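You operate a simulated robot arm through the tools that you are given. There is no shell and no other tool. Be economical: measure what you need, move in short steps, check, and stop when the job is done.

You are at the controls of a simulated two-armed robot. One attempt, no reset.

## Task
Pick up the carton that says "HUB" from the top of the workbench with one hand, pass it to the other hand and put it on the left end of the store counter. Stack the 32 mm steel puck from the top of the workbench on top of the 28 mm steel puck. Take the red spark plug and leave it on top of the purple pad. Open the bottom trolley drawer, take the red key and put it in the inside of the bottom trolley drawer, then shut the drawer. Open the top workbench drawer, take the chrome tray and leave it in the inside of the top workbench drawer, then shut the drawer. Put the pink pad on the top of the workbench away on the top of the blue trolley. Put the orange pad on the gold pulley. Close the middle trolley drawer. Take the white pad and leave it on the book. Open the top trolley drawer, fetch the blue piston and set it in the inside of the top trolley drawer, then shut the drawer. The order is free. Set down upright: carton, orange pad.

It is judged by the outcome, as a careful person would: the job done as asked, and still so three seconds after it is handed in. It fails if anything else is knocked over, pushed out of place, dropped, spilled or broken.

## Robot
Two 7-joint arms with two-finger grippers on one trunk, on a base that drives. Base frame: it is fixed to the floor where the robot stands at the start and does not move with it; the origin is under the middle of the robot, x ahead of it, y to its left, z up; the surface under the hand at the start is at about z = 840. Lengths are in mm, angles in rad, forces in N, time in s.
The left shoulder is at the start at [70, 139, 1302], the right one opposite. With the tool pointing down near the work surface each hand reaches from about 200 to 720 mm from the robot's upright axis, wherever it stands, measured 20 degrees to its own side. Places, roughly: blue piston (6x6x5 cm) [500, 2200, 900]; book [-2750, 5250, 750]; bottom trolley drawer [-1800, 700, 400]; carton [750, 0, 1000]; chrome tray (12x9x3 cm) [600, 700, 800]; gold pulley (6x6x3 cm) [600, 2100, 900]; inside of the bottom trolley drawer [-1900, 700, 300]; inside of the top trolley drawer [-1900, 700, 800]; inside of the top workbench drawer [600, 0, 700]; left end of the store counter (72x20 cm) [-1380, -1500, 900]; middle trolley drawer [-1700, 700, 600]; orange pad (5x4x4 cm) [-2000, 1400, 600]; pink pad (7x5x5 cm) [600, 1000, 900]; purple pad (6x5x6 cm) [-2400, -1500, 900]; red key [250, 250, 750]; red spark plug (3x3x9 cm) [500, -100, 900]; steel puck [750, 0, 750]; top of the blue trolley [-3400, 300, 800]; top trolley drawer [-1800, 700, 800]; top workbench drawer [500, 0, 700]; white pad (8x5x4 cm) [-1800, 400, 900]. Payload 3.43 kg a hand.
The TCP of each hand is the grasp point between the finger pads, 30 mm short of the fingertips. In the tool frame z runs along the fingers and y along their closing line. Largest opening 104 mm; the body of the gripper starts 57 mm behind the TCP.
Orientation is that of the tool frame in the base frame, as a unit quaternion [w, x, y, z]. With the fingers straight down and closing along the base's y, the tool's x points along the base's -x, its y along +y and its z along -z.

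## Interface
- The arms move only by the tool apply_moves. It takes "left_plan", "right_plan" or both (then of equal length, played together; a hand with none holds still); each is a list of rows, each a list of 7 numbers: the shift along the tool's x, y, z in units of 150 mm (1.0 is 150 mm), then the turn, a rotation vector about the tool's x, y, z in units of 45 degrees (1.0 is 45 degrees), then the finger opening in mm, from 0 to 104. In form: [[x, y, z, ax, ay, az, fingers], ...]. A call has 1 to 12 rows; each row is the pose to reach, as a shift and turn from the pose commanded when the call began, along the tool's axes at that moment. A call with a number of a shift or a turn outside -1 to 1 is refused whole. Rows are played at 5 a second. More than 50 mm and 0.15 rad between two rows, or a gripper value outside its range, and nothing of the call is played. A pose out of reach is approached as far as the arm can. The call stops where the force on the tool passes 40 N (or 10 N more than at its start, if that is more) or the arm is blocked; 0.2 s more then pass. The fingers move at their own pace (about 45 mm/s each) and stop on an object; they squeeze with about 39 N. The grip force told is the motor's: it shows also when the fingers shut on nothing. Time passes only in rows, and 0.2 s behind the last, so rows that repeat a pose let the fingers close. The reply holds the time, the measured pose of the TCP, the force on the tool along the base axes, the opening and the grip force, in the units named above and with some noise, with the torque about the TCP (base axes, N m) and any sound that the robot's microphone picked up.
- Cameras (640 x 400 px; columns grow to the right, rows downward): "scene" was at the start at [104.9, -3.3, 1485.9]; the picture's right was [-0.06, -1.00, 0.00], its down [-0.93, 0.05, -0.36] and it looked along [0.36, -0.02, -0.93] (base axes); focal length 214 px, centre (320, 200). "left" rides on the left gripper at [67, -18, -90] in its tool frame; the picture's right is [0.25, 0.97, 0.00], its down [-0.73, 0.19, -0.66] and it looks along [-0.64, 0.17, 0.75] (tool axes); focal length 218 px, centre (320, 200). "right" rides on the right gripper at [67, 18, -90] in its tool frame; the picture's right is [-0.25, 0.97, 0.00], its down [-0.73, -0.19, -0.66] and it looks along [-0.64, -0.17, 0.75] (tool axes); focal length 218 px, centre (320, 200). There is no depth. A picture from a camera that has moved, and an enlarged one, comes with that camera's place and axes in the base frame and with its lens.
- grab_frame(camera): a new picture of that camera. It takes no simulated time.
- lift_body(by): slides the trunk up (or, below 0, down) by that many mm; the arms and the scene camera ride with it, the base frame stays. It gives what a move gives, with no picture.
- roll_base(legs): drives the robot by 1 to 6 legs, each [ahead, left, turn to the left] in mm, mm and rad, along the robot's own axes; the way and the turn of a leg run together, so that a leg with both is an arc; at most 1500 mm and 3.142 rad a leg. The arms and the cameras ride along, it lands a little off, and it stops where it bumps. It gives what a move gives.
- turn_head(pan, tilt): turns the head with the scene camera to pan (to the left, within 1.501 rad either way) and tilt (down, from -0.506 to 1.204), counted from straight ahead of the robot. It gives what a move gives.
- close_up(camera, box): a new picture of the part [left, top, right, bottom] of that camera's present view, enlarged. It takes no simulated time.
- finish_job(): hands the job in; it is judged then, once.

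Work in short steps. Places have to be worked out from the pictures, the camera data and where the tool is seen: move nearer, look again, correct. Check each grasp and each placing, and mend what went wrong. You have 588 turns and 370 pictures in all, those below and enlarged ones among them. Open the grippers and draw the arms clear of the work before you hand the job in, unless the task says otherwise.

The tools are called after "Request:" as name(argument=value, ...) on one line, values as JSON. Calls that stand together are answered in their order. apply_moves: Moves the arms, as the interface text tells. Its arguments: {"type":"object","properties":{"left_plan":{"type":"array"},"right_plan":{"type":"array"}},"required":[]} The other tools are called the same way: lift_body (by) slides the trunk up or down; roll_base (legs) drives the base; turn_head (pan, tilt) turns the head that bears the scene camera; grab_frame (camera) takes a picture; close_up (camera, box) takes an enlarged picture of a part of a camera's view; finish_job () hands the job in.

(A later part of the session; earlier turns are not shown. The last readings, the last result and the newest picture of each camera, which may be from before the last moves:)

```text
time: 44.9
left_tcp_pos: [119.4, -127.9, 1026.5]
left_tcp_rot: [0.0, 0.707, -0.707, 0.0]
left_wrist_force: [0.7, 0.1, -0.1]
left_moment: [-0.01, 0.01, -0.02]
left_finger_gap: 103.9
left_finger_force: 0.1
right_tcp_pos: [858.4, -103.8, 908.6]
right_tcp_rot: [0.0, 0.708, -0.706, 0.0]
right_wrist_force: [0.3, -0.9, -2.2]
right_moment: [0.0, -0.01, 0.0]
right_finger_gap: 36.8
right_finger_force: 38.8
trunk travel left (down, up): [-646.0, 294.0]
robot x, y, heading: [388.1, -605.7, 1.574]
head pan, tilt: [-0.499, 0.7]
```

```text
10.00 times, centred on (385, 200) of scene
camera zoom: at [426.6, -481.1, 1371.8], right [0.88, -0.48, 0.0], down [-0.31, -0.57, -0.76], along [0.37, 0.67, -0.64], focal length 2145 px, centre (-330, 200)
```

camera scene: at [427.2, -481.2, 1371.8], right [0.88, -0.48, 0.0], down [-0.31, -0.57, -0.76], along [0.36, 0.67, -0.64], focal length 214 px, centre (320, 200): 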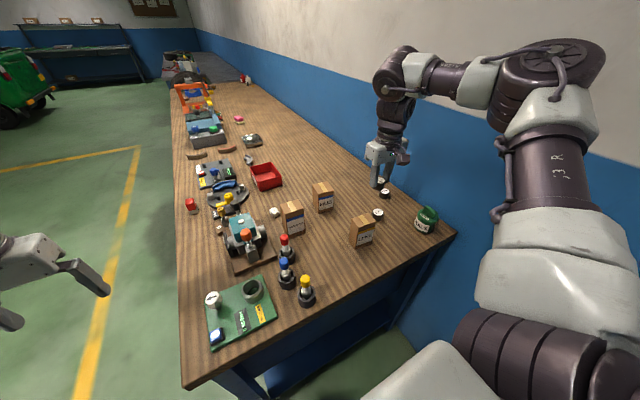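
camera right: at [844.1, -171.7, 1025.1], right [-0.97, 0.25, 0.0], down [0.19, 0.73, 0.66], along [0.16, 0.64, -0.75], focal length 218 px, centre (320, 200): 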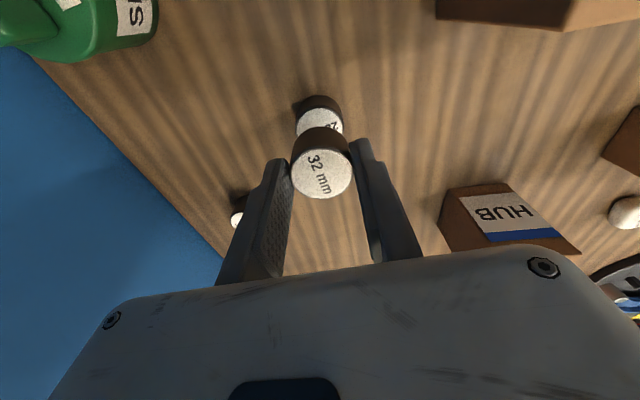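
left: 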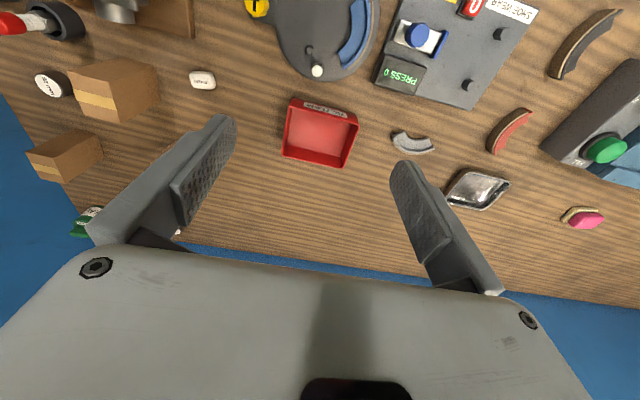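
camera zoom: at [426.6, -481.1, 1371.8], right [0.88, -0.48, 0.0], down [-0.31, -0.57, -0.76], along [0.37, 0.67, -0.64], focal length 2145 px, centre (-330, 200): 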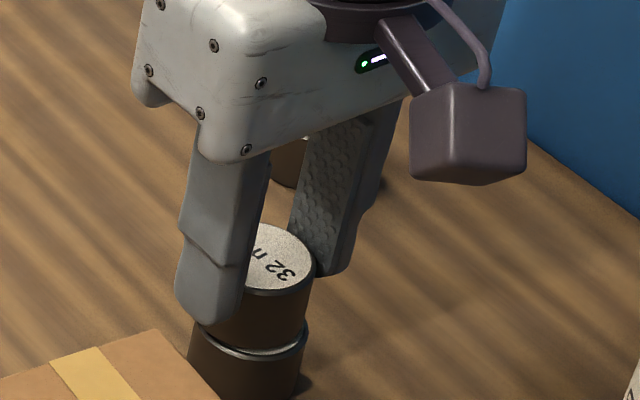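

Almost in contact; small further lowering in 1 mm steps until a force shows.

Request:
apply_moves(right_plan=[[0, 0, 0.007, 0, 0, 0, 20], [0, 0, 0.014, 0, 0, 0, 20]])

Request:
close_up(camera="right", box=[260, 80, 390, 220])

```text
time: 45.5
left_tcp_pos: [118.3, -127.4, 1027.1]
left_tcp_rot: [0.001, 0.707, -0.707, 0.0]
left_wrist_force: [0.7, -0.1, -0.2]
left_moment: [-0.02, 0.02, 0.0]
left_finger_gap: 104.0
left_finger_force: 0.1
right_tcp_pos: [859.4, -105.7, 907.6]
right_tcp_rot: [0.0, 0.708, -0.706, 0.001]
right_wrist_force: [-1.2, -0.3, -2.3]
right_moment: [0.04, 0.0, 0.01]
right_finger_gap: 36.9
right_finger_force: 38.9
trunk travel left (down, up): [-646.0, 294.0]
robot x, y, heading: [388.6, -607.5, 1.571]
head pan, tilt: [-0.499, 0.7]
```

```text
2.86 times, centred on (325, 150) of right
camera zoom: at [843.2, -171.9, 996.9], right [-0.97, 0.25, 0.0], down [0.19, 0.73, 0.66], along [0.16, 0.64, -0.75], focal length 624 px, centre (306, 343)
```

zoom: 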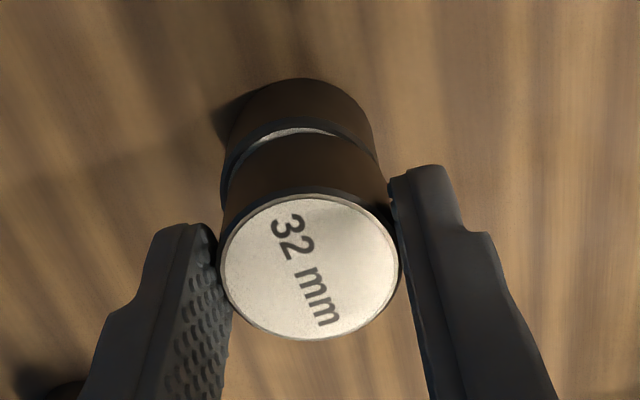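

I see about a 2 mm offset; nudge +x and -y by 2 mm, then lower gently.

Request:
apply_moves(right_plan=[[0.013, -0.015, 0, 0, 0, 0, 20], [0.013, -0.015, 0.007, 0, 0, 0, 20], [0.013, -0.015, 0.014, 0, 0, 0, 20], [0.013, -0.015, 0.02, 0, 0, 0, 20]])

Request:
close_up(camera="right", box=[260, 80, 390, 220])

```text
time: 46.5
left_tcp_pos: [119.1, -128.4, 1029.1]
left_tcp_rot: [0.0, -0.707, 0.707, 0.0]
left_wrist_force: [0.3, 0.4, 0.8]
left_moment: [-0.04, 0.02, -0.01]
left_finger_gap: 103.9
left_finger_force: 0.1
right_tcp_pos: [861.7, -107.3, 906.3]
right_tcp_rot: [-0.002, 0.708, -0.707, -0.002]
right_wrist_force: [6.4, 3.9, 16.1]
right_moment: [0.26, -0.24, -0.01]
right_finger_gap: 37.0
right_finger_force: 39.4
trunk travel left (down, up): [-646.0, 294.0]
robot x, y, heading: [390.6, -605.3, 1.567]
head pan, tilt: [-0.499, 0.7]
```

```text
2.86 times, centred on (325, 150) of right
camera zoom: at [845.0, -174.5, 996.0], right [-0.97, 0.25, 0.0], down [0.19, 0.73, 0.66], along [0.17, 0.64, -0.75], focal length 624 px, centre (306, 343)
```

zoom: 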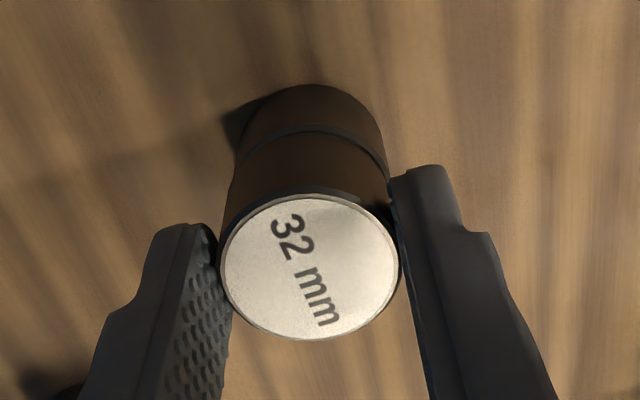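

Contact (16 N) and well aligned. I open slightly, then rise straight up.

Request:
apply_moves(right_plan=[[0, 0, -0.012, 0, 0, 0, 42], [0, 0, -0.012, 0, 0, 0, 60], [0, 0, -0.012, 0, 0, 0, 70], [0, 0, -0.012, 0, 0, 0, 70], [0, 0, -0.3, 0, 0, 0, 70], [0, 0, -0.6, 0, 0, 0, 70], [0, 0, -0.9, 0, 0, 0, 70]])

Request:
close_up(camera="scene", box=[280, 160, 440, 260])

Request:
grab_frame(camera="right")

```text
time: 48.1
left_tcp_pos: [117.4, -127.2, 1027.5]
left_tcp_rot: [-0.001, 0.708, -0.707, 0.001]
left_wrist_force: [0.0, -0.7, 0.1]
left_moment: [0.01, 0.0, 0.0]
left_finger_gap: 104.0
left_finger_force: 0.1
right_tcp_pos: [861.2, -109.7, 1041.8]
right_tcp_rot: [0.0, 0.707, -0.707, 0.0]
right_wrist_force: [0.0, -0.7, -0.6]
right_moment: [0.01, 0.0, -0.02]
right_finger_gap: 70.2
right_finger_force: 0.0
trunk travel left (down, up): [-646.0, 294.0]
robot x, y, heading: [383.7, -606.4, 1.57]
head pan, tilt: [-0.499, 0.7]
```

```text
4.00 times, centred on (360, 210) of scene
camera zoom: at [424.6, -482.3, 1371.9], right [0.88, -0.48, 0.0], down [-0.31, -0.57, -0.77], along [0.37, 0.67, -0.64], focal length 858 px, centre (160, 160)
```

zoom: 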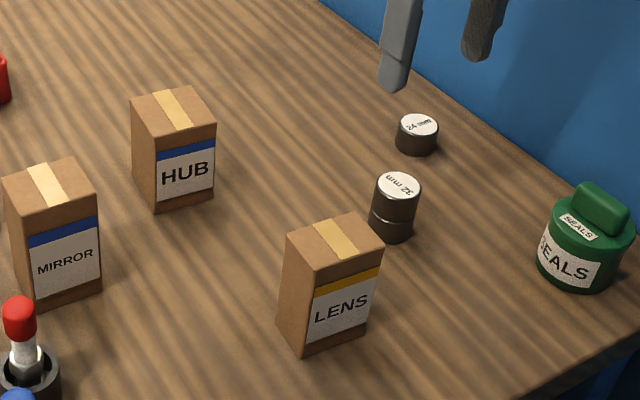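

```text
331 pictures are left
camera right: at [845.9, -175.7, 1131.0], right [-0.97, 0.25, 0.0], down [0.19, 0.73, 0.66], along [0.17, 0.64, -0.75], focal length 218 px, centre (320, 200)
```

right: 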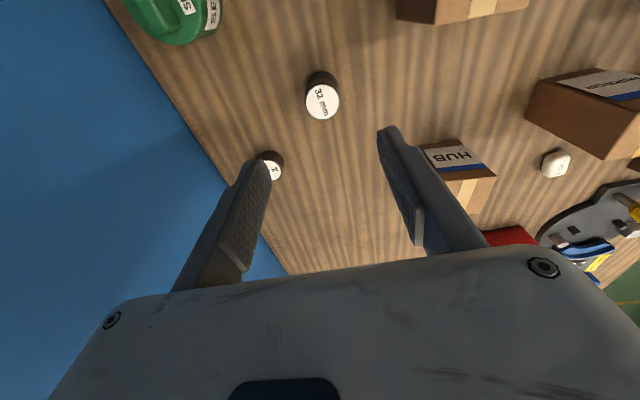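

The pucks are stacked. HUB carton is near x 695–755, y 12–75, top ≈924. I bring the right hand over to x≈726 and drive the base 100 mm right and 40 mm forward.

Request:
apply_moves(right_plan=[[0, 0.3, 0, 0, 0, 0, 100], [0, 0.6, 0, 0, 0, 0, 100], [0, 0.9, 0, 0, 0, 0, 100], [0.1, 1.0, 0, 0, 0, 0, 100]])

Request:
apply_moves(right_plan=[[0, 0.3, 0, 0, 0, 0, 100], [0, 0.5, 0, 0, 0, 0, 100]])

Request:
roll_base(legs=[[40, -100, 0]])

Request:
grab_frame(camera="right")

```text
time: 49.1
left_tcp_pos: [118.8, -128.7, 1028.0]
left_tcp_rot: [0.0, 0.708, -0.707, 0.0]
left_wrist_force: [-1.1, -1.2, 0.2]
left_moment: [0.01, -0.04, -0.01]
left_finger_gap: 103.9
left_finger_force: 0.1
right_tcp_pos: [713.4, -124.6, 1042.7]
right_tcp_rot: [-0.001, 0.708, -0.706, -0.001]
right_wrist_force: [-0.4, 0.1, 0.0]
right_moment: [-0.04, 0.01, 0.01]
right_finger_gap: 99.9
right_finger_force: 0.1
trunk travel left (down, up): [-646.0, 294.0]
robot x, y, heading: [386.8, -603.8, 1.577]
head pan, tilt: [-0.499, 0.7]
```

```text
time: 49.7
left_tcp_pos: [117.8, -127.7, 1027.6]
left_tcp_rot: [0.0, -0.707, 0.707, 0.0]
left_wrist_force: [-0.5, -0.5, 0.5]
left_moment: [0.0, -0.03, 0.01]
left_finger_gap: 103.8
left_finger_force: 0.2
right_tcp_pos: [635.7, -122.9, 1042.0]
right_tcp_rot: [0.0, 0.708, -0.706, -0.001]
right_wrist_force: [-0.1, 0.6, 0.0]
right_moment: [-0.02, 0.0, -0.03]
right_finger_gap: 99.9
right_finger_force: 0.0
trunk travel left (down, up): [-646.0, 294.0]
robot x, y, heading: [387.5, -610.3, 1.569]
head pan, tilt: [-0.499, 0.7]
```

```text
time: 50.9
left_tcp_pos: [215.7, -89.2, 1028.1]
left_tcp_rot: [-0.001, -0.707, 0.707, 0.0]
left_wrist_force: [-0.2, -0.3, -0.8]
left_moment: [0.01, -0.02, 0.02]
left_finger_gap: 103.8
left_finger_force: 0.1
right_tcp_pos: [737.0, -85.8, 1040.8]
right_tcp_rot: [0.0, 0.708, -0.707, 0.0]
right_wrist_force: [0.2, -0.1, -0.5]
right_moment: [-0.02, -0.03, 0.01]
right_finger_gap: 100.0
right_finger_force: 0.1
trunk travel left (down, up): [-646.0, 294.0]
robot x, y, heading: [482.3, -568.1, 1.573]
head pan, tilt: [-0.499, 0.7]
```

```text
330 pictures are left
camera right: at [719.9, -150.9, 1131.2], right [-0.97, 0.25, 0.0], down [0.19, 0.73, 0.66], along [0.17, 0.64, -0.75], focal length 218 px, centre (320, 200)
```

right: 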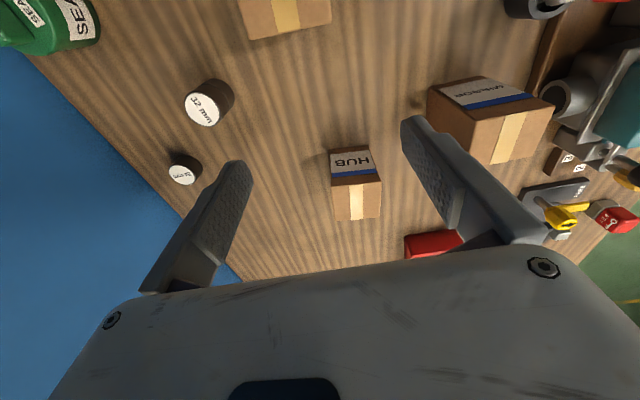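

The carton's top centre is near [722, 41, 922]. I move over it at height, then check.

Request:
apply_moves(right_plan=[[-0.3, 0.05, 0, 0, 0, 0, 104], [-0.6, 0.1, 0, 0, 0, 0, 104], [-0.853, 0.1, 0.0, 0, 0, 0, 104], [-0.853, 0.1, 0.3, 0, 0, 0, 104]])

Request:
grab_frame(camera="right")

Request:
grab_frame(camera="scene")

```text
time: 51.9
left_tcp_pos: [219.9, -88.0, 1029.3]
left_tcp_rot: [0.0, -0.707, 0.707, 0.0]
left_wrist_force: [1.1, -0.4, 0.3]
left_moment: [-0.03, 0.0, 0.0]
left_finger_gap: 104.3
left_finger_force: 0.0
right_tcp_pos: [720.7, 44.2, 992.9]
right_tcp_rot: [0.001, 0.708, -0.706, -0.002]
right_wrist_force: [0.7, -0.7, 0.5]
right_moment: [-0.01, -0.02, -0.02]
right_finger_gap: 104.1
right_finger_force: 0.1
trunk travel left (down, up): [-646.0, 294.0]
robot x, y, heading: [486.4, -565.5, 1.57]
head pan, tilt: [-0.499, 0.7]
```

```text
329 pictures are left
camera right: at [705.4, -22.8, 1083.9], right [-0.97, 0.25, 0.0], down [0.19, 0.73, 0.66], along [0.16, 0.64, -0.75], focal length 218 px, centre (320, 200)
```

right: 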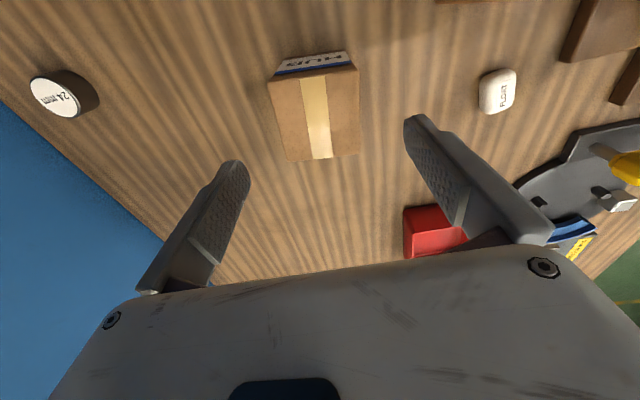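

```text
328 pictures are left
camera scene: at [526.8, -441.4, 1371.7], right [0.88, -0.48, 0.0], down [-0.31, -0.57, -0.76], along [0.37, 0.67, -0.65], focal length 214 px, centre (320, 200)
```

scene: 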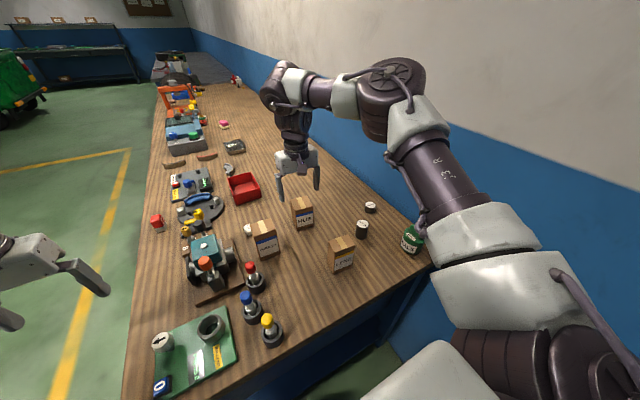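

Carton centre ≈[721,38], yawed about -0.1 rad. I align and descend to z≈926, then close.

Request:
apply_moves(right_plan=[[0.04, 0, 0, 0, 0, 0.127, 104], [0.04, 0, 0.25, 0, 0, 0.127, 104], [0.04, 0, 0.445, 0, 0, 0.127, 104], [0.04, 0, 0.445, 0, 0, 0.127, 50], [0.04, 0, 0.445, 0, 0, 0.127, 50], [0.04, 0, 0.445, 0, 0, 0.127, 50], [0.04, 0, 0.445, 0, 0, 0.127, 50]])

Request:
grab_frame(camera="right")

```text
time: 53.5
left_tcp_pos: [218.3, -88.0, 1028.2]
left_tcp_rot: [0.0, 0.707, -0.707, 0.0]
left_wrist_force: [-0.1, -0.8, 0.1]
left_moment: [0.01, 0.0, -0.01]
left_finger_gap: 104.0
left_finger_force: 0.1
right_tcp_pos: [721.3, 37.4, 929.8]
right_tcp_rot: [0.0, -0.672, 0.741, 0.0]
right_wrist_force: [-1.2, 0.6, 0.3]
right_moment: [0.09, 0.08, -0.01]
right_finger_gap: 60.0
right_finger_force: 39.3
trunk travel left (down, up): [-646.0, 294.0]
robot x, y, heading: [483.8, -566.8, 1.569]
head pan, tilt: [-0.499, 0.7]
```

```text
327 pictures are left
camera right: at [698.2, -27.2, 1020.4], right [-0.94, 0.35, 0.0], down [0.26, 0.71, 0.66], along [0.23, 0.62, -0.75], focal length 218 px, centre (320, 200)
```

right: 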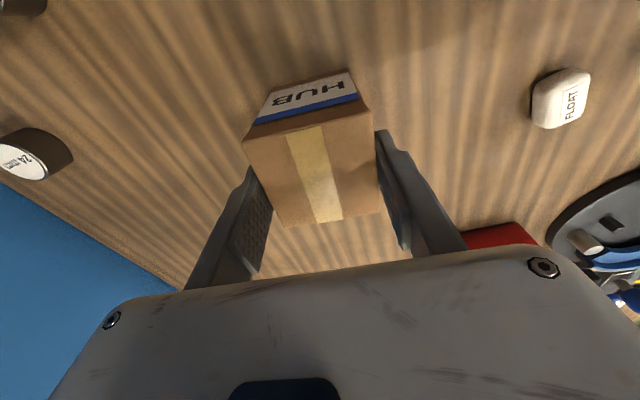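

Gripped at 60 mm. I lift 140 mm straight up.

Request:
apply_moves(right_plan=[[0, 0, -0.15, 0, 0, 0, 50], [0, 0, -0.4, 0, 0, 0, 50], [0, 0, -0.7, 0, 0, 0, 50], [0, 0, -0.93, 0, 0, 0, 50]])

Request:
grab_frame(camera="scene")

```text
time: 54.5
left_tcp_pos: [217.2, -88.4, 1027.2]
left_tcp_rot: [0.0, 0.707, -0.707, 0.0]
left_wrist_force: [0.7, -0.4, 0.0]
left_moment: [0.01, 0.03, -0.02]
left_finger_gap: 103.8
left_finger_force: 0.0
right_tcp_pos: [718.7, 37.0, 1069.6]
right_tcp_rot: [0.0, -0.671, 0.741, 0.0]
right_wrist_force: [0.3, 0.0, -4.6]
right_moment: [0.04, 0.0, 0.01]
right_finger_gap: 59.8
right_finger_force: 39.2
trunk travel left (down, up): [-646.0, 294.0]
robot x, y, heading: [487.7, -569.7, 1.57]
head pan, tilt: [-0.499, 0.7]
```

```text
326 pictures are left
camera scene: at [523.9, -443.1, 1371.8], right [0.88, -0.48, 0.0], down [-0.31, -0.57, -0.77], along [0.37, 0.67, -0.64], focal length 214 px, centre (320, 200)
```

scene: 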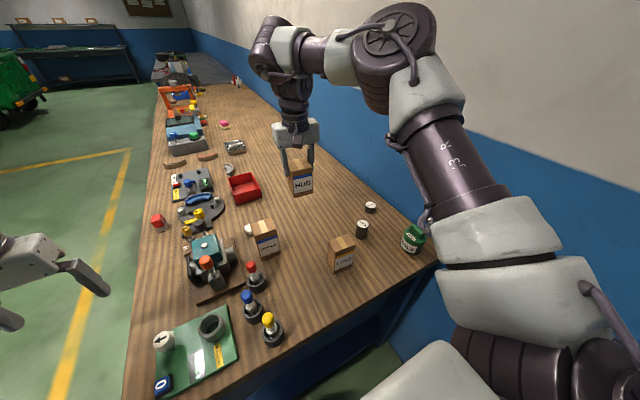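

I back the robot 450 mm away from the bench (carton clears the others by ~55 mm).

Request:
roll_base(legs=[[-450, 0, 0]])

Request:
turn_head(pan=0, tilt=0.75)

Request:
apply_moves(right_plan=[[0, 0.1, 0, 0, 0, -0.127, 50], [0, 0.4, 0, 0, 0, -0.127, 50], [0.25, 0.6, 0, 0, 0, -0.127, 50], [0.5, 0.8, 0, 0, 0, -0.127, 50], [0.8, 0.9, 0, 0, 0, -0.127, 50], [1.0, 1.0, 0, 0, 0, -0.127, 50]])

Request:
grab_frame(camera="scene")

```text
time: 57.2
left_tcp_pos: [217.7, -544.2, 1026.7]
left_tcp_rot: [-0.002, -0.705, 0.709, -0.001]
left_wrist_force: [-1.1, 0.1, -0.6]
left_moment: [-0.03, 0.01, -0.01]
left_finger_gap: 103.8
left_finger_force: 0.0
right_tcp_pos: [721.8, -420.3, 1069.6]
right_tcp_rot: [0.0, -0.671, 0.742, 0.0]
right_wrist_force: [0.7, 0.1, -6.0]
right_moment: [0.0, 0.0, 0.0]
right_finger_gap: 59.8
right_finger_force: 39.4
trunk travel left (down, up): [-646.0, 294.0]
robot x, y, heading: [486.0, -1025.9, 1.564]
head pan, tilt: [-0.499, 0.7]
```

```text
time: 58.2
left_tcp_pos: [218.9, -544.4, 1028.1]
left_tcp_rot: [-0.001, -0.706, 0.708, 0.0]
left_wrist_force: [0.0, 0.6, -0.6]
left_moment: [0.0, 0.01, 0.02]
left_finger_gap: 103.9
left_finger_force: 0.1
right_tcp_pos: [721.3, -420.6, 1070.2]
right_tcp_rot: [0.0, -0.67, 0.742, -0.001]
right_wrist_force: [-0.5, 0.2, -5.6]
right_moment: [0.0, 0.01, 0.03]
right_finger_gap: 59.6
right_finger_force: 38.9
trunk travel left (down, up): [-646.0, 294.0]
robot x, y, heading: [480.4, -1024.6, 1.565]
head pan, tilt: [0.0, 0.75]
```

```text
time: 59.6
left_tcp_pos: [217.6, -545.0, 1026.9]
left_tcp_rot: [0.0, -0.705, 0.709, 0.0]
left_wrist_force: [0.1, -1.3, -0.8]
left_moment: [0.0, -0.03, 0.0]
left_finger_gap: 104.1
left_finger_force: 0.1
right_tcp_pos: [556.7, -555.6, 1070.5]
right_tcp_rot: [0.001, -0.707, 0.707, 0.001]
right_wrist_force: [-1.0, -0.1, -5.4]
right_moment: [-0.01, 0.0, -0.03]
right_finger_gap: 59.7
right_finger_force: 39.2
trunk travel left (down, up): [-646.0, 294.0]
robot x, y, heading: [485.7, -1025.7, 1.564]
head pan, tilt: [0.0, 0.75]
```

```text
325 pictures are left
camera scene: at [483.2, -892.5, 1367.7], right [1.0, 0.0, 0.0], down [0.0, -0.68, -0.73], along [0.0, 0.73, -0.68], focal length 214 px, centre (320, 200)
```

scene: 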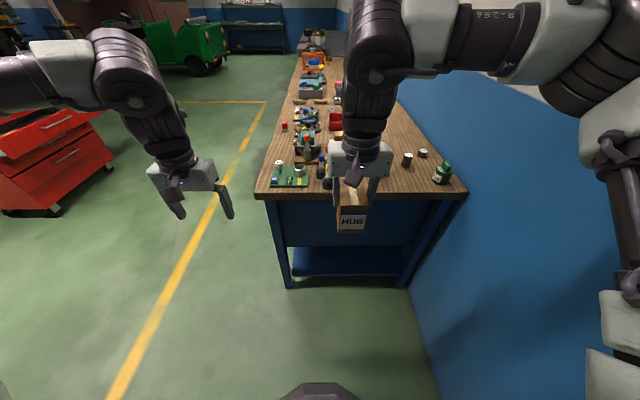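

The carton is held stably. I'll move it to the middle in front of the robot, and at the same time pitch the left hand forward (45° now) for a low side grip.

Request:
apply_moves(right_plan=[[-0.05, 0.1, 0, 0, 0, 0, 50], [-0.1, 0.2, 0, 0, 0, 0, 50], [-0.15, 0.3, 0, 0, 0, 0, 50], [-0.2, 0.4, 0, 0, 0, 0, 50], [-0.28, 0.5, 0, 0, 0, 0, 50], [-0.333, 0.62, 0, 0, 0, 0, 50]], left_plan=[[0, 0, 0, 0, -0.17, 0, 104], [0, 0, 0, 0, -0.34, 0, 104], [0, 0, 0, 0, -0.51, 0, 104], [0, 0, 0, 0, -0.68, 0, 104], [0, 0, 0, 0, -0.84, 0, 104], [0, 0, 0, 0, -1.0, 0, 104]])

Request:
apply_moves(left_plan=[[0, 0, 0, 0, -0.17, 0, 104], [0, 0, 0, 0, -0.333, 0, 104]])

Request:
grab_frame(camera="scene")

Request:
grab_frame(camera="left")

```text
time: 61.0
left_tcp_pos: [231.3, -542.5, 1024.4]
left_tcp_rot: [0.256, -0.645, 0.676, 0.247]
left_wrist_force: [0.3, 0.6, -0.3]
left_moment: [0.03, 0.02, -0.02]
left_finger_gap: 104.0
left_finger_force: 0.1
left hand out of reach, approached as far as the arm can: row 6
right_tcp_pos: [463.0, -503.5, 1070.3]
right_tcp_rot: [0.0, -0.707, 0.707, 0.001]
right_wrist_force: [-0.2, -0.2, -5.1]
right_moment: [0.0, 0.01, -0.02]
right_finger_gap: 59.7
right_finger_force: 38.3
trunk travel left (down, up): [-646.0, 294.0]
robot x, y, heading: [484.5, -1026.4, 1.565]
head pan, tilt: [0.0, 0.75]
```

```text
time: 61.6
left_tcp_pos: [224.9, -522.7, 1021.0]
left_tcp_rot: [0.34, -0.609, 0.637, 0.327]
left_wrist_force: [-0.9, -0.5, -0.6]
left_moment: [0.02, -0.01, 0.0]
left_finger_gap: 104.4
left_finger_force: 0.0
left hand out of reach, approached as far as the arm can: row 1, 2
right_tcp_pos: [460.8, -502.2, 1070.4]
right_tcp_rot: [0.0, -0.707, 0.708, -0.001]
right_wrist_force: [0.1, 0.6, -5.6]
right_moment: [0.0, -0.03, -0.03]
right_finger_gap: 59.5
right_finger_force: 39.1
trunk travel left (down, up): [-646.0, 294.0]
robot x, y, heading: [482.9, -1021.1, 1.566]
head pan, tilt: [0.0, 0.75]
```

```text
324 pictures are left
camera scene: at [481.3, -890.1, 1367.4], right [1.0, 0.0, 0.0], down [0.0, -0.68, -0.73], along [0.0, 0.73, -0.68], focal length 214 px, centre (320, 200)
```

scene: 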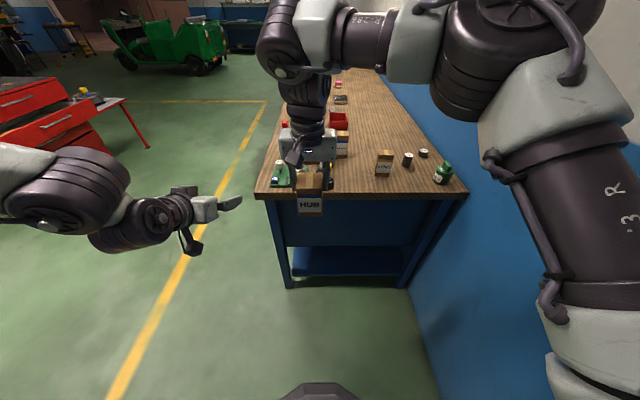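

```text
323 pictures are left
camera left: at [236.6, -634.5, 1014.9], right [-0.97, -0.1, -0.21], down [-0.19, -0.14, 0.97], along [-0.12, 0.99, 0.11], focal length 218 px, centre (320, 200)
```

left: 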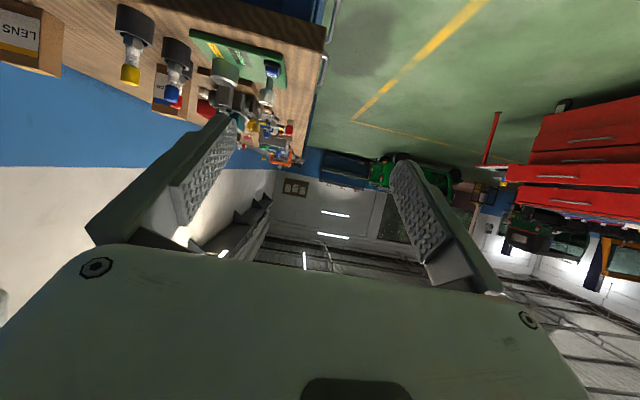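

Pitch reached ≈56°. I shift the left hand toward the carton by 90 mm laterally to see if the reach improves.

Request:
apply_moves(left_plan=[[0, -0.2, 0, 0, 0, 0, 104], [0, -0.4, 0, 0, 0, 0, 104], [0, -0.6, 0, 0, 0, 0, 104]])

```text
time: 62.4
left_tcp_pos: [254.9, -519.5, 1014.0]
left_tcp_rot: [0.346, -0.603, 0.641, 0.325]
left_wrist_force: [0.4, 0.0, -0.6]
left_moment: [-0.01, 0.01, 0.02]
left_finger_gap: 104.4
left_finger_force: 0.0
left hand out of reach, approached as far as the arm can: row 1, 2, 3
right_tcp_pos: [464.9, -504.7, 1070.5]
right_tcp_rot: [-0.001, -0.707, 0.708, 0.001]
right_wrist_force: [-0.4, 0.1, -5.3]
right_moment: [0.03, 0.02, -0.01]
right_finger_gap: 59.7
right_finger_force: 38.8
trunk travel left (down, up): [-646.0, 294.0]
robot x, y, heading: [484.9, -1026.9, 1.572]
head pan, tilt: [0.0, 0.75]
```

That orientation is limited by the arm. I'll undo the pitch and try a side approach (left hand pointing toward the robot's right), which follows the forearm.

Request:
apply_moves(left_plan=[[0, 0, 0, 0, 0.17, 0, 104], [0, 0, 0, 0, 0.34, 0, 104], [0, 0, 0, 0, 0.51, 0, 104], [0, 0.1, 0, 0, 0.68, 0, 104], [0, 0.2, 0, 0, 0.84, 0, 104], [0, 0.3, 0, 0, 1.0, 0, 104]])

Request:
apply_moves(left_plan=[[0, 0, 0, 0, 0.17, 0, 104], [0, 0, 0, 0, 0.28, 0, 104]])

Request:
grab_frame(camera="scene")

```text
time: 63.8
left_tcp_pos: [205.8, -518.6, 1014.6]
left_tcp_rot: [0.07, -0.688, 0.719, 0.069]
left_wrist_force: [0.4, -0.1, -0.5]
left_moment: [-0.01, -0.01, -0.01]
left_finger_gap: 104.2
left_finger_force: 0.1
left hand out of reach, approached as far as the arm can: row 1, 2
right_tcp_pos: [462.6, -503.1, 1069.8]
right_tcp_rot: [0.0, -0.707, 0.708, -0.001]
right_wrist_force: [0.8, 0.9, -4.9]
right_moment: [0.01, 0.01, -0.03]
right_finger_gap: 59.6
right_finger_force: 39.1
trunk travel left (down, up): [-646.0, 294.0]
robot x, y, heading: [483.2, -1022.3, 1.565]
head pan, tilt: [0.0, 0.75]
```

```text
time: 64.4
left_tcp_pos: [206.1, -519.9, 1015.4]
left_tcp_rot: [-0.009, -0.692, 0.721, -0.007]
left_wrist_force: [-0.3, -0.1, 1.1]
left_moment: [0.0, 0.03, 0.01]
left_finger_gap: 103.8
left_finger_force: 0.1
right_tcp_pos: [463.7, -502.1, 1070.0]
right_tcp_rot: [-0.001, -0.707, 0.707, -0.001]
right_wrist_force: [0.4, 0.0, -5.3]
right_moment: [0.01, -0.02, 0.03]
right_finger_gap: 59.3
right_finger_force: 38.3
trunk travel left (down, up): [-646.0, 294.0]
robot x, y, heading: [484.0, -1024.6, 1.564]
head pan, tilt: [0.0, 0.75]
```

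```text
322 pictures are left
camera scene: at [483.3, -889.8, 1367.3], right [1.0, 0.0, 0.0], down [0.0, -0.68, -0.73], along [0.0, 0.73, -0.68], focal length 214 px, centre (320, 200)
```

scene: 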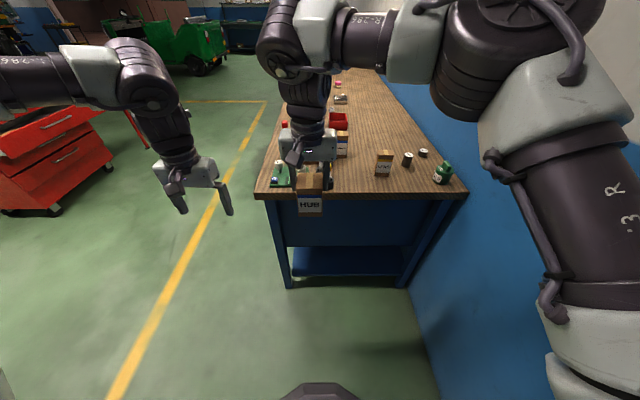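

Now I yaw the left hand by 90° (camera side to the left) in two calls.

Request:
apply_moves(left_plan=[[0, 0, 0, 0, 0, 0.17, 104], [0, 0, 0, 0, 0, 0.34, 104], [0, 0, 0, 0, 0, 0.51, 104], [0, 0, 0, 0, 0, 0.68, 104], [0, 0, 0, 0, 0, 0.84, 104], [0, 0, 0, 0, 0, 1.0, 104]])

Request:
apply_moves(left_plan=[[0, 0, 0, 0, 0, 0.17, 104], [0, 0, 0, 0, 0, 0.34, 104], [0, 0, 0, 0, 0, 0.51, 104], [0, 0, 0, 0, 0, 0.68, 104], [0, 0, 0, 0, 0, 0.84, 104], [0, 0, 0, 0, 0, 0.95, 104]])

Request:
apply_moves(left_plan=[[0, 0, 0, 0, -0.17, 0, 104], [0, 0, 0, 0, -0.34, 0, 104], [0, 0, 0, 0, -0.51, 0, 104], [0, 0, 0, 0, -0.68, 0, 104], [0, 0, 0, 0, -0.84, 0, 104], [0, 0, 0, 0, -1.0, 0, 104]])

Request:
grab_frame(camera="scene")

```text
time: 65.8
left_tcp_pos: [206.9, -520.1, 1017.0]
left_tcp_rot: [-0.006, -0.361, 0.932, -0.008]
left_wrist_force: [-0.4, -0.3, 0.6]
left_moment: [-0.03, 0.02, 0.02]
left_finger_gap: 103.6
left_finger_force: 0.0
right_tcp_pos: [463.0, -504.2, 1070.2]
right_tcp_rot: [0.0, -0.707, 0.708, -0.001]
right_wrist_force: [0.2, -0.6, -5.3]
right_moment: [-0.01, -0.02, -0.02]
right_finger_gap: 59.7
right_finger_force: 39.1
trunk travel left (down, up): [-646.0, 294.0]
robot x, y, heading: [480.2, -1025.3, 1.564]
head pan, tilt: [0.0, 0.75]
```

```text
time: 67.2
left_tcp_pos: [205.6, -520.2, 1016.1]
left_tcp_rot: [-0.002, 0.002, 1.0, -0.01]
left_wrist_force: [0.1, -0.6, -0.4]
left_moment: [-0.02, -0.02, -0.01]
left_finger_gap: 103.8
left_finger_force: 0.0
right_tcp_pos: [464.3, -504.6, 1070.7]
right_tcp_rot: [0.0, -0.706, 0.708, 0.0]
right_wrist_force: [-0.1, -0.4, -5.9]
right_moment: [0.02, 0.01, 0.02]
right_finger_gap: 59.9
right_finger_force: 38.3
trunk travel left (down, up): [-646.0, 294.0]
robot x, y, heading: [484.2, -1022.0, 1.565]
head pan, tilt: [0.0, 0.75]
```

```text
time: 68.6
left_tcp_pos: [204.9, -519.9, 1015.9]
left_tcp_rot: [0.382, -0.002, 0.924, -0.009]
left_wrist_force: [0.8, 0.1, -0.3]
left_moment: [0.01, -0.03, 0.0]
left_finger_gap: 104.0
left_finger_force: 0.1
right_tcp_pos: [461.5, -503.6, 1071.2]
right_tcp_rot: [0.0, -0.707, 0.708, 0.0]
right_wrist_force: [-1.0, 0.8, -4.8]
right_moment: [0.06, 0.02, 0.01]
right_finger_gap: 59.8
right_finger_force: 38.9
trunk travel left (down, up): [-646.0, 294.0]
robot x, y, heading: [483.8, -1021.8, 1.566]
head pan, tilt: [0.0, 0.75]
```

```text
321 pictures are left
camera scene: at [482.1, -891.1, 1367.5], right [1.0, 0.0, 0.0], down [0.0, -0.68, -0.73], along [0.0, 0.73, -0.68], focal length 214 px, centre (320, 200)
```

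scene: 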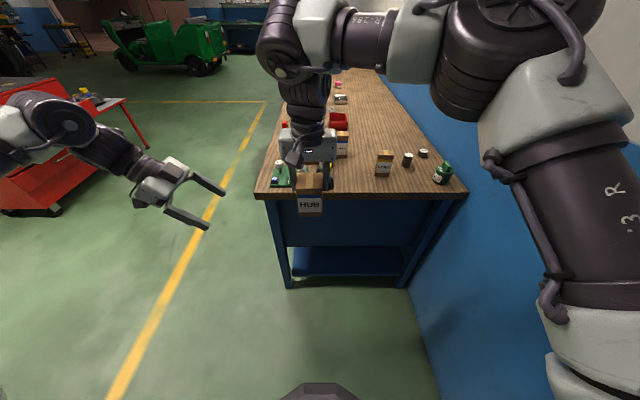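

This works. I pitch ~10° more and go to a pre-approach point left-above the carton.

Request:
apply_moves(left_plan=[[-0.25, 0.03, 0.04, 0, -0.1, 0, 104], [-0.5, 0.06, 0.08, 0, -0.222, 0, 104], [-0.75, 0.09, 0.12, 0, -0.222, 0, 104], [-0.976, 0.113, 0.155, 0, -0.222, 0, 104]])

Request:
grab_frame(camera="scene")

Request:
grab_frame(camera="left")

```text
time: 69.6
left_tcp_pos: [328.5, -501.3, 1103.4]
left_tcp_rot: [0.459, -0.003, 0.888, -0.011]
left_wrist_force: [0.4, -0.7, -0.5]
left_moment: [-0.01, 0.04, 0.02]
left_finger_gap: 104.1
left_finger_force: 0.0
right_tcp_pos: [464.8, -503.9, 1070.3]
right_tcp_rot: [-0.001, -0.706, 0.708, 0.001]
right_wrist_force: [-0.1, 0.3, -4.9]
right_moment: [-0.01, 0.02, -0.01]
right_finger_gap: 59.6
right_finger_force: 39.2
trunk travel left (down, up): [-646.0, 294.0]
robot x, y, heading: [482.8, -1026.0, 1.567]
head pan, tilt: [0.0, 0.75]
```

```text
320 pictures are left
camera scene: at [484.8, -890.9, 1367.4], right [1.0, 0.0, 0.0], down [0.0, -0.68, -0.73], along [0.0, 0.73, -0.68], focal length 214 px, centre (320, 200)
```

scene: 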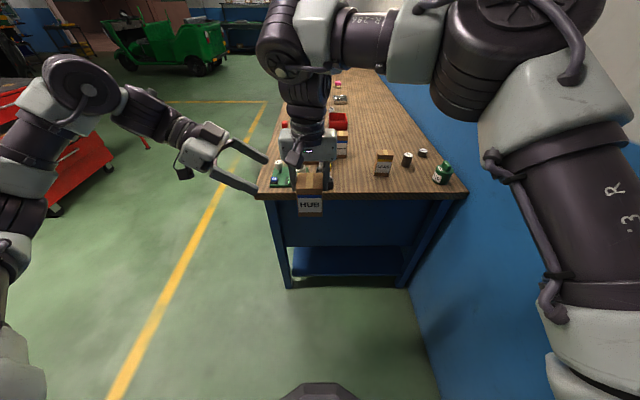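

```text
319 pictures are left
camera left: at [215.7, -517.0, 1100.8], right [-0.14, 0.96, -0.23], down [-0.11, 0.21, 0.97], along [0.98, 0.17, 0.08], focal length 218 px, centre (320, 200)
```

left: 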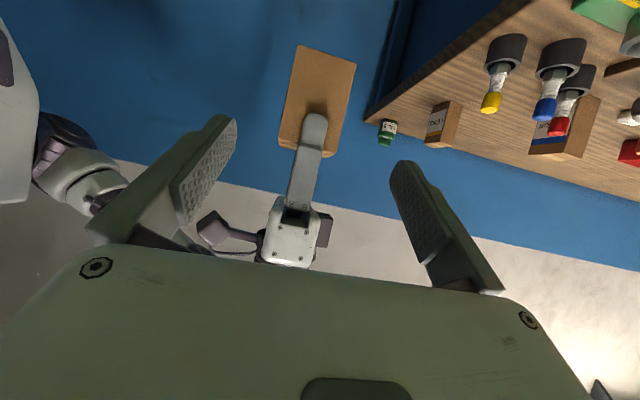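

The left camera confirms the carton centred in line (bottom z≈982, y≈-503). I advance along the fingers to straddle its lower part.

Request:
apply_moves(left_plan=[[0, -0.005, 0.3, 0, 0, 0, 104], [0, -0.01, 0.55, 0, 0, 0, 104], [0, -0.011, 0.8, 0, 0, 0, 104], [0, -0.011, 0.978, 0, 0, 0, 104]])

Request:
grab_frame(camera="left")

Request:
close_up(camera="scene", box=[200, 90, 400, 230])

```text
time: 70.6
left_tcp_pos: [447.7, -504.6, 1016.9]
left_tcp_rot: [0.459, -0.003, 0.888, -0.01]
left_wrist_force: [1.0, -0.1, 0.1]
left_moment: [0.02, 0.0, 0.0]
left_finger_gap: 103.9
left_finger_force: 0.0
right_tcp_pos: [463.7, -502.6, 1070.6]
right_tcp_rot: [0.0, -0.706, 0.708, 0.0]
right_wrist_force: [-0.3, -0.2, -5.4]
right_moment: [0.0, 0.0, 0.0]
right_finger_gap: 59.7
right_finger_force: 38.6
trunk travel left (down, up): [-646.0, 294.0]
robot x, y, heading: [484.3, -1028.9, 1.572]
head pan, tilt: [0.0, 0.75]
```

```text
318 pictures are left
camera left: at [334.4, -520.5, 1014.0], right [-0.14, 0.96, -0.23], down [-0.11, 0.21, 0.97], along [0.98, 0.16, 0.08], focal length 218 px, centre (320, 200)
```

left: 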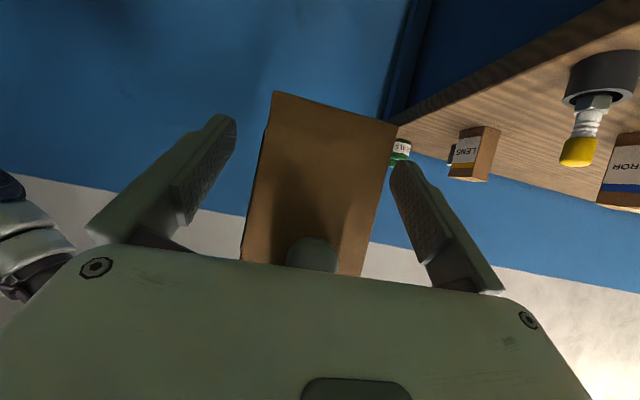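

```text
2.86 times, centred on (300, 160) of scene
camera zoom: at [484.1, -890.6, 1367.4], right [1.0, 0.0, 0.0], down [0.0, -0.68, -0.73], along [0.0, 0.73, -0.68], focal length 613 px, centre (377, 314)
```

zoom: 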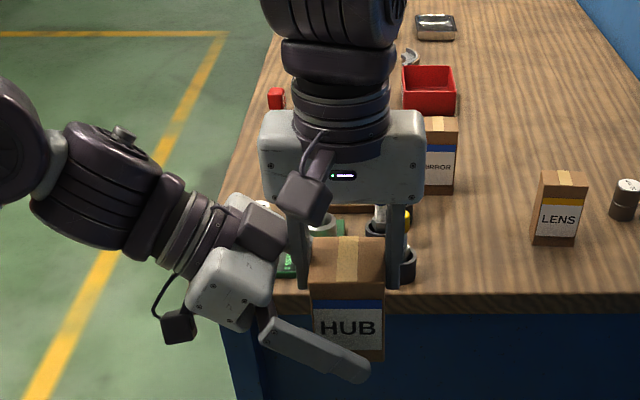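

Well placed, low on the carton. I close the left hand.

Request:
apply_moves(left_plan=[[0, 0, 0, 0, 0, 0, 60], [0, 0, 0, 0, 0, 0, 50], [0, 0, 0, 0, 0, 0, 50], [0, 0, 0, 0, 0, 0, 50], [0, 0, 0, 0, 0, 0, 50]])

```text
time: 71.8
left_tcp_pos: [445.8, -505.5, 1016.3]
left_tcp_rot: [0.459, -0.002, 0.888, -0.009]
left_wrist_force: [4.6, -12.8, 0.4]
left_moment: [1.32, 0.11, 0.62]
left_finger_gap: 59.9
left_finger_force: 38.8
right_tcp_pos: [462.4, -503.7, 1071.1]
right_tcp_rot: [0.001, -0.706, 0.709, 0.003]
right_wrist_force: [-5.6, 12.5, -3.1]
right_moment: [-0.62, 0.19, -0.86]
right_finger_gap: 59.7
right_finger_force: 39.0
trunk travel left (down, up): [-646.0, 294.0]
robot x, y, heading: [485.1, -1023.0, 1.563]
head pan, tilt: [0.0, 0.75]
```

Both hands hold it (60 mm). I open the right hand and raise it clear.

Request:
apply_moves(right_plan=[[0, 0, 0, 0, 0, 0, 80], [0, 0, 0, 0, 0, 0, 100], [0, 0, 0, 0, 0, 0, 100], [0, 0, -0.2, 0, 0, 0, 100], [0, 0, -0.5, 0, 0, 0, 100], [0, 0, -0.8, 0, 0, 0, 100]])

Request:
grab_frame(camera="scene")

```text
time: 72.5
left_tcp_pos: [440.5, -502.6, 1011.9]
left_tcp_rot: [0.454, -0.011, 0.891, -0.011]
left_wrist_force: [-23.2, 3.4, -4.8]
left_moment: [-0.15, -2.07, -0.48]
left_finger_gap: 59.5
left_finger_force: 39.1
right_tcp_pos: [469.4, -502.7, 1072.2]
right_tcp_rot: [0.004, -0.702, 0.712, -0.004]
right_wrist_force: [24.4, -3.0, 4.9]
right_moment: [-0.06, 0.91, 0.54]
right_finger_gap: 86.1
right_finger_force: 0.0
trunk travel left (down, up): [-646.0, 294.0]
robot x, y, heading: [486.2, -1024.7, 1.569]
head pan, tilt: [0.0, 0.75]
stopped in row 3 (left hand): the force on the tool passed its limit at 41 N (the readings are from after the stop); the commanded pose is now the measured one
```

```text
316 pictures are left
camera scene: at [483.1, -891.1, 1367.5], right [1.0, 0.0, 0.0], down [0.0, -0.68, -0.73], along [0.0, 0.73, -0.68], focal length 214 px, centre (320, 200)
```

scene: 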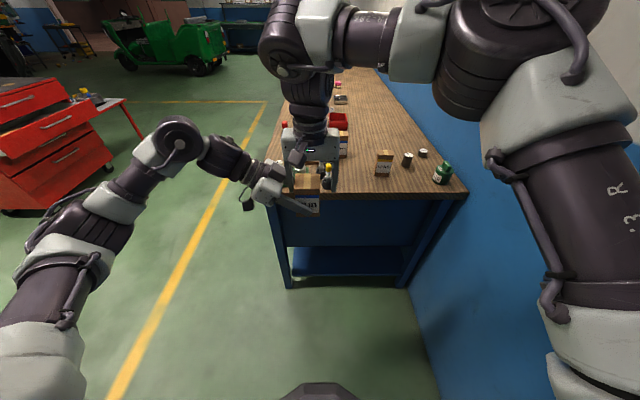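

The opening right finger pushed against the left palm. I narrow it to 70 mm (still free of the carton) and then raise.

Request:
apply_moves(right_plan=[[0, 0, 0, 0, 0, 0, 72], [0, 0, 0, 0, 0, 0, 70], [0, 0, 0, 0, 0, 0, 70]])

Request:
close_up(camera="scene", box=[240, 120, 380, 220])

Request:
close_up(camera="right", box=[160, 60, 480, 260])

```text
time: 73.3
left_tcp_pos: [443.1, -503.5, 1013.6]
left_tcp_rot: [0.457, -0.008, 0.889, -0.011]
left_wrist_force: [2.7, -1.5, 0.2]
left_moment: [0.06, -0.03, -0.12]
left_finger_gap: 59.5
left_finger_force: 38.6
right_tcp_pos: [466.1, -503.7, 1071.6]
right_tcp_rot: [0.001, -0.704, 0.71, -0.002]
right_wrist_force: [-2.5, 0.7, -3.1]
right_moment: [-0.01, 0.19, 0.09]
right_finger_gap: 72.3
right_finger_force: 2.3
trunk travel left (down, up): [-646.0, 294.0]
robot x, y, heading: [487.0, -1023.1, 1.564]
head pan, tilt: [0.0, 0.75]
```

```text
4.00 times, centred on (310, 170) of scene
camera zoom: at [483.2, -891.2, 1367.5], right [1.0, 0.0, 0.0], down [0.0, -0.68, -0.73], along [0.0, 0.73, -0.68], focal length 858 px, centre (360, 320)
```

zoom: 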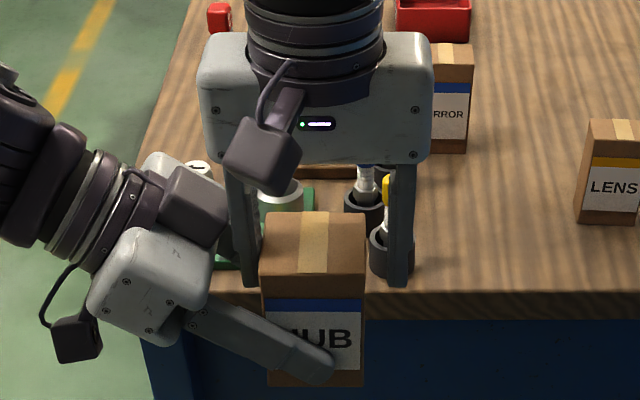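

```text
2.00 times, centred on (320, 160) of right
camera zoom: at [448.6, -569.7, 1161.4], right [-0.97, 0.26, 0.0], down [0.19, 0.73, 0.66], along [0.17, 0.63, -0.75], focal length 436 px, centre (320, 280)
```

zoom: 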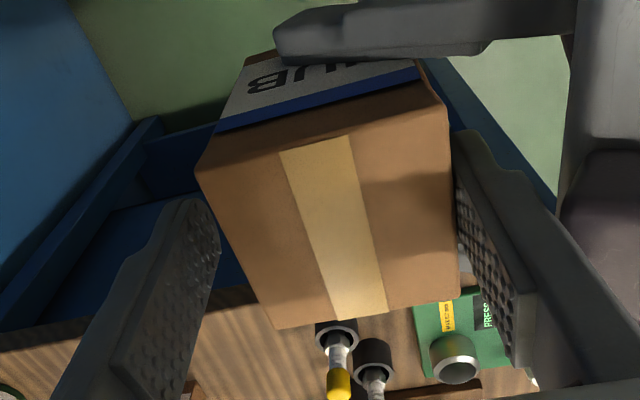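

The right fingers are free. I raise the right hand straight up.

Request:
apply_moves(right_plan=[[0, 0, -0.15, 0, 0, 0, 72], [0, 0, -0.35, 0, 0, 0, 72], [0, 0, -0.6, 0, 0, 0, 72], [0, -0.2, -0.8, 0, 0, 0, 72], [0, -0.5, -0.9, 0, 0, 0, 72]])

Request:
close_up(camera="scene", box=[160, 60, 480, 260])

```text
time: 74.5
left_tcp_pos: [445.3, -504.4, 1013.6]
left_tcp_rot: [0.456, -0.009, 0.89, -0.009]
left_wrist_force: [-0.1, -0.5, 0.3]
left_moment: [0.03, 0.13, -0.02]
left_finger_gap: 59.7
left_finger_force: 39.2
right_tcp_pos: [543.3, -503.3, 1207.9]
right_tcp_rot: [0.0, -0.704, 0.71, -0.001]
right_wrist_force: [0.0, -0.4, 0.6]
right_moment: [0.04, 0.05, 0.0]
right_finger_gap: 71.9
right_finger_force: 0.1
trunk travel left (down, up): [-646.0, 294.0]
robot x, y, heading: [478.9, -1022.0, 1.566]
head pan, tilt: [0.0, 0.75]
```

```text
2.00 times, centred on (320, 160) of scene
camera zoom: at [486.6, -891.5, 1367.5], right [1.0, 0.0, 0.0], down [-0.01, -0.68, -0.73], along [0.0, 0.73, -0.68], focal length 429 px, centre (320, 280)
```

zoom: 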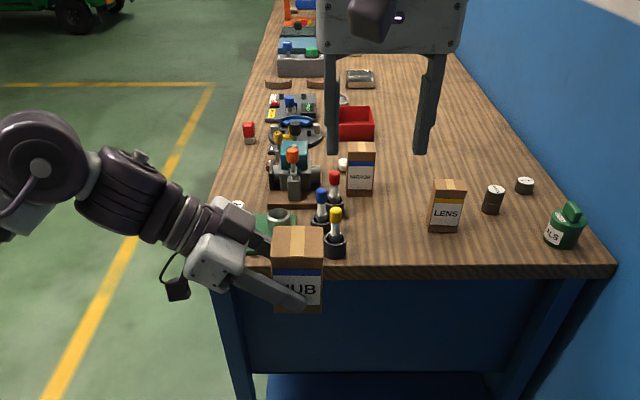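

The left hand holds the carton alone. I raise it out of the way, then drive forward to fetch the red spark plug with the right hand.

Request:
apply_moves(left_plan=[[-0.08, 0, -0.18, 0, 0, 0, 50], [-0.16, 0, -0.36, 0, 0, 0, 50], [-0.24, 0, -0.54, 0, 0, 0, 50], [-0.32, 0, -0.71, 0, 0, 0, 50]])

Request:
roll_base(legs=[[400, 0, 0.005]])

Request:
grab_frame(camera="scene")

Request:
grab_frame(camera="right")

```text
time: 75.5
left_tcp_pos: [381.3, -499.2, 1117.4]
left_tcp_rot: [0.456, -0.009, 0.89, -0.01]
left_wrist_force: [-0.8, -0.6, -5.0]
left_moment: [0.0, 0.11, 0.01]
left_finger_gap: 59.9
left_finger_force: 40.1
right_tcp_pos: [538.6, -504.6, 1207.5]
right_tcp_rot: [0.002, -0.704, 0.71, -0.003]
right_wrist_force: [-0.4, 0.1, -0.8]
right_moment: [0.04, 0.0, 0.02]
right_finger_gap: 71.9
right_finger_force: 0.1
trunk travel left (down, up): [-646.0, 294.0]
robot x, y, heading: [482.3, -1023.2, 1.565]
head pan, tilt: [0.0, 0.75]
```

```text
time: 78.0
left_tcp_pos: [383.5, -99.1, 1115.8]
left_tcp_rot: [0.456, -0.01, 0.89, -0.008]
left_wrist_force: [0.2, 0.6, -6.1]
left_moment: [0.01, 0.09, 0.0]
left_finger_gap: 59.5
left_finger_force: 38.7
right_tcp_pos: [538.6, -103.7, 1206.9]
right_tcp_rot: [0.002, -0.704, 0.71, -0.002]
right_wrist_force: [-1.0, -0.5, -0.1]
right_moment: [0.02, -0.02, -0.02]
right_finger_gap: 72.2
right_finger_force: 0.0
trunk travel left (down, up): [-646.0, 294.0]
robot x, y, heading: [488.1, -625.2, 1.569]
head pan, tilt: [0.0, 0.75]
```

```text
312 pictures are left
camera scene: at [484.3, -491.7, 1367.6], right [1.0, 0.0, 0.0], down [0.0, -0.68, -0.73], along [0.0, 0.73, -0.68], focal length 214 px, centre (320, 200)
```

scene: 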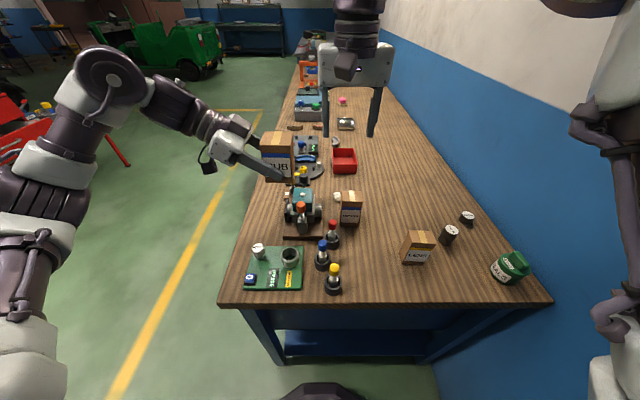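

```text
311 pictures are left
camera right: at [522.5, -169.8, 1297.8], right [-0.97, 0.26, -0.01], down [0.19, 0.73, 0.66], along [0.17, 0.63, -0.75], focal length 218 px, centre (320, 200)
```

right: 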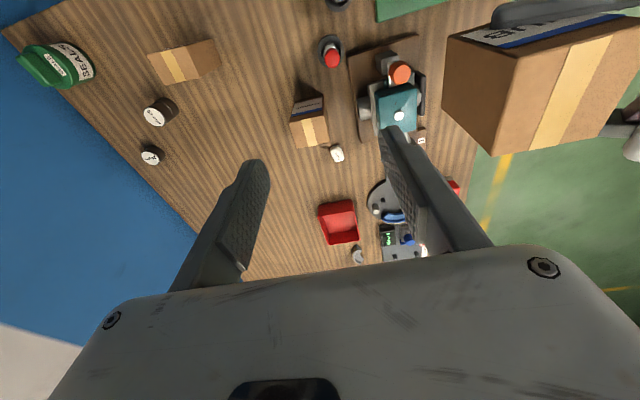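

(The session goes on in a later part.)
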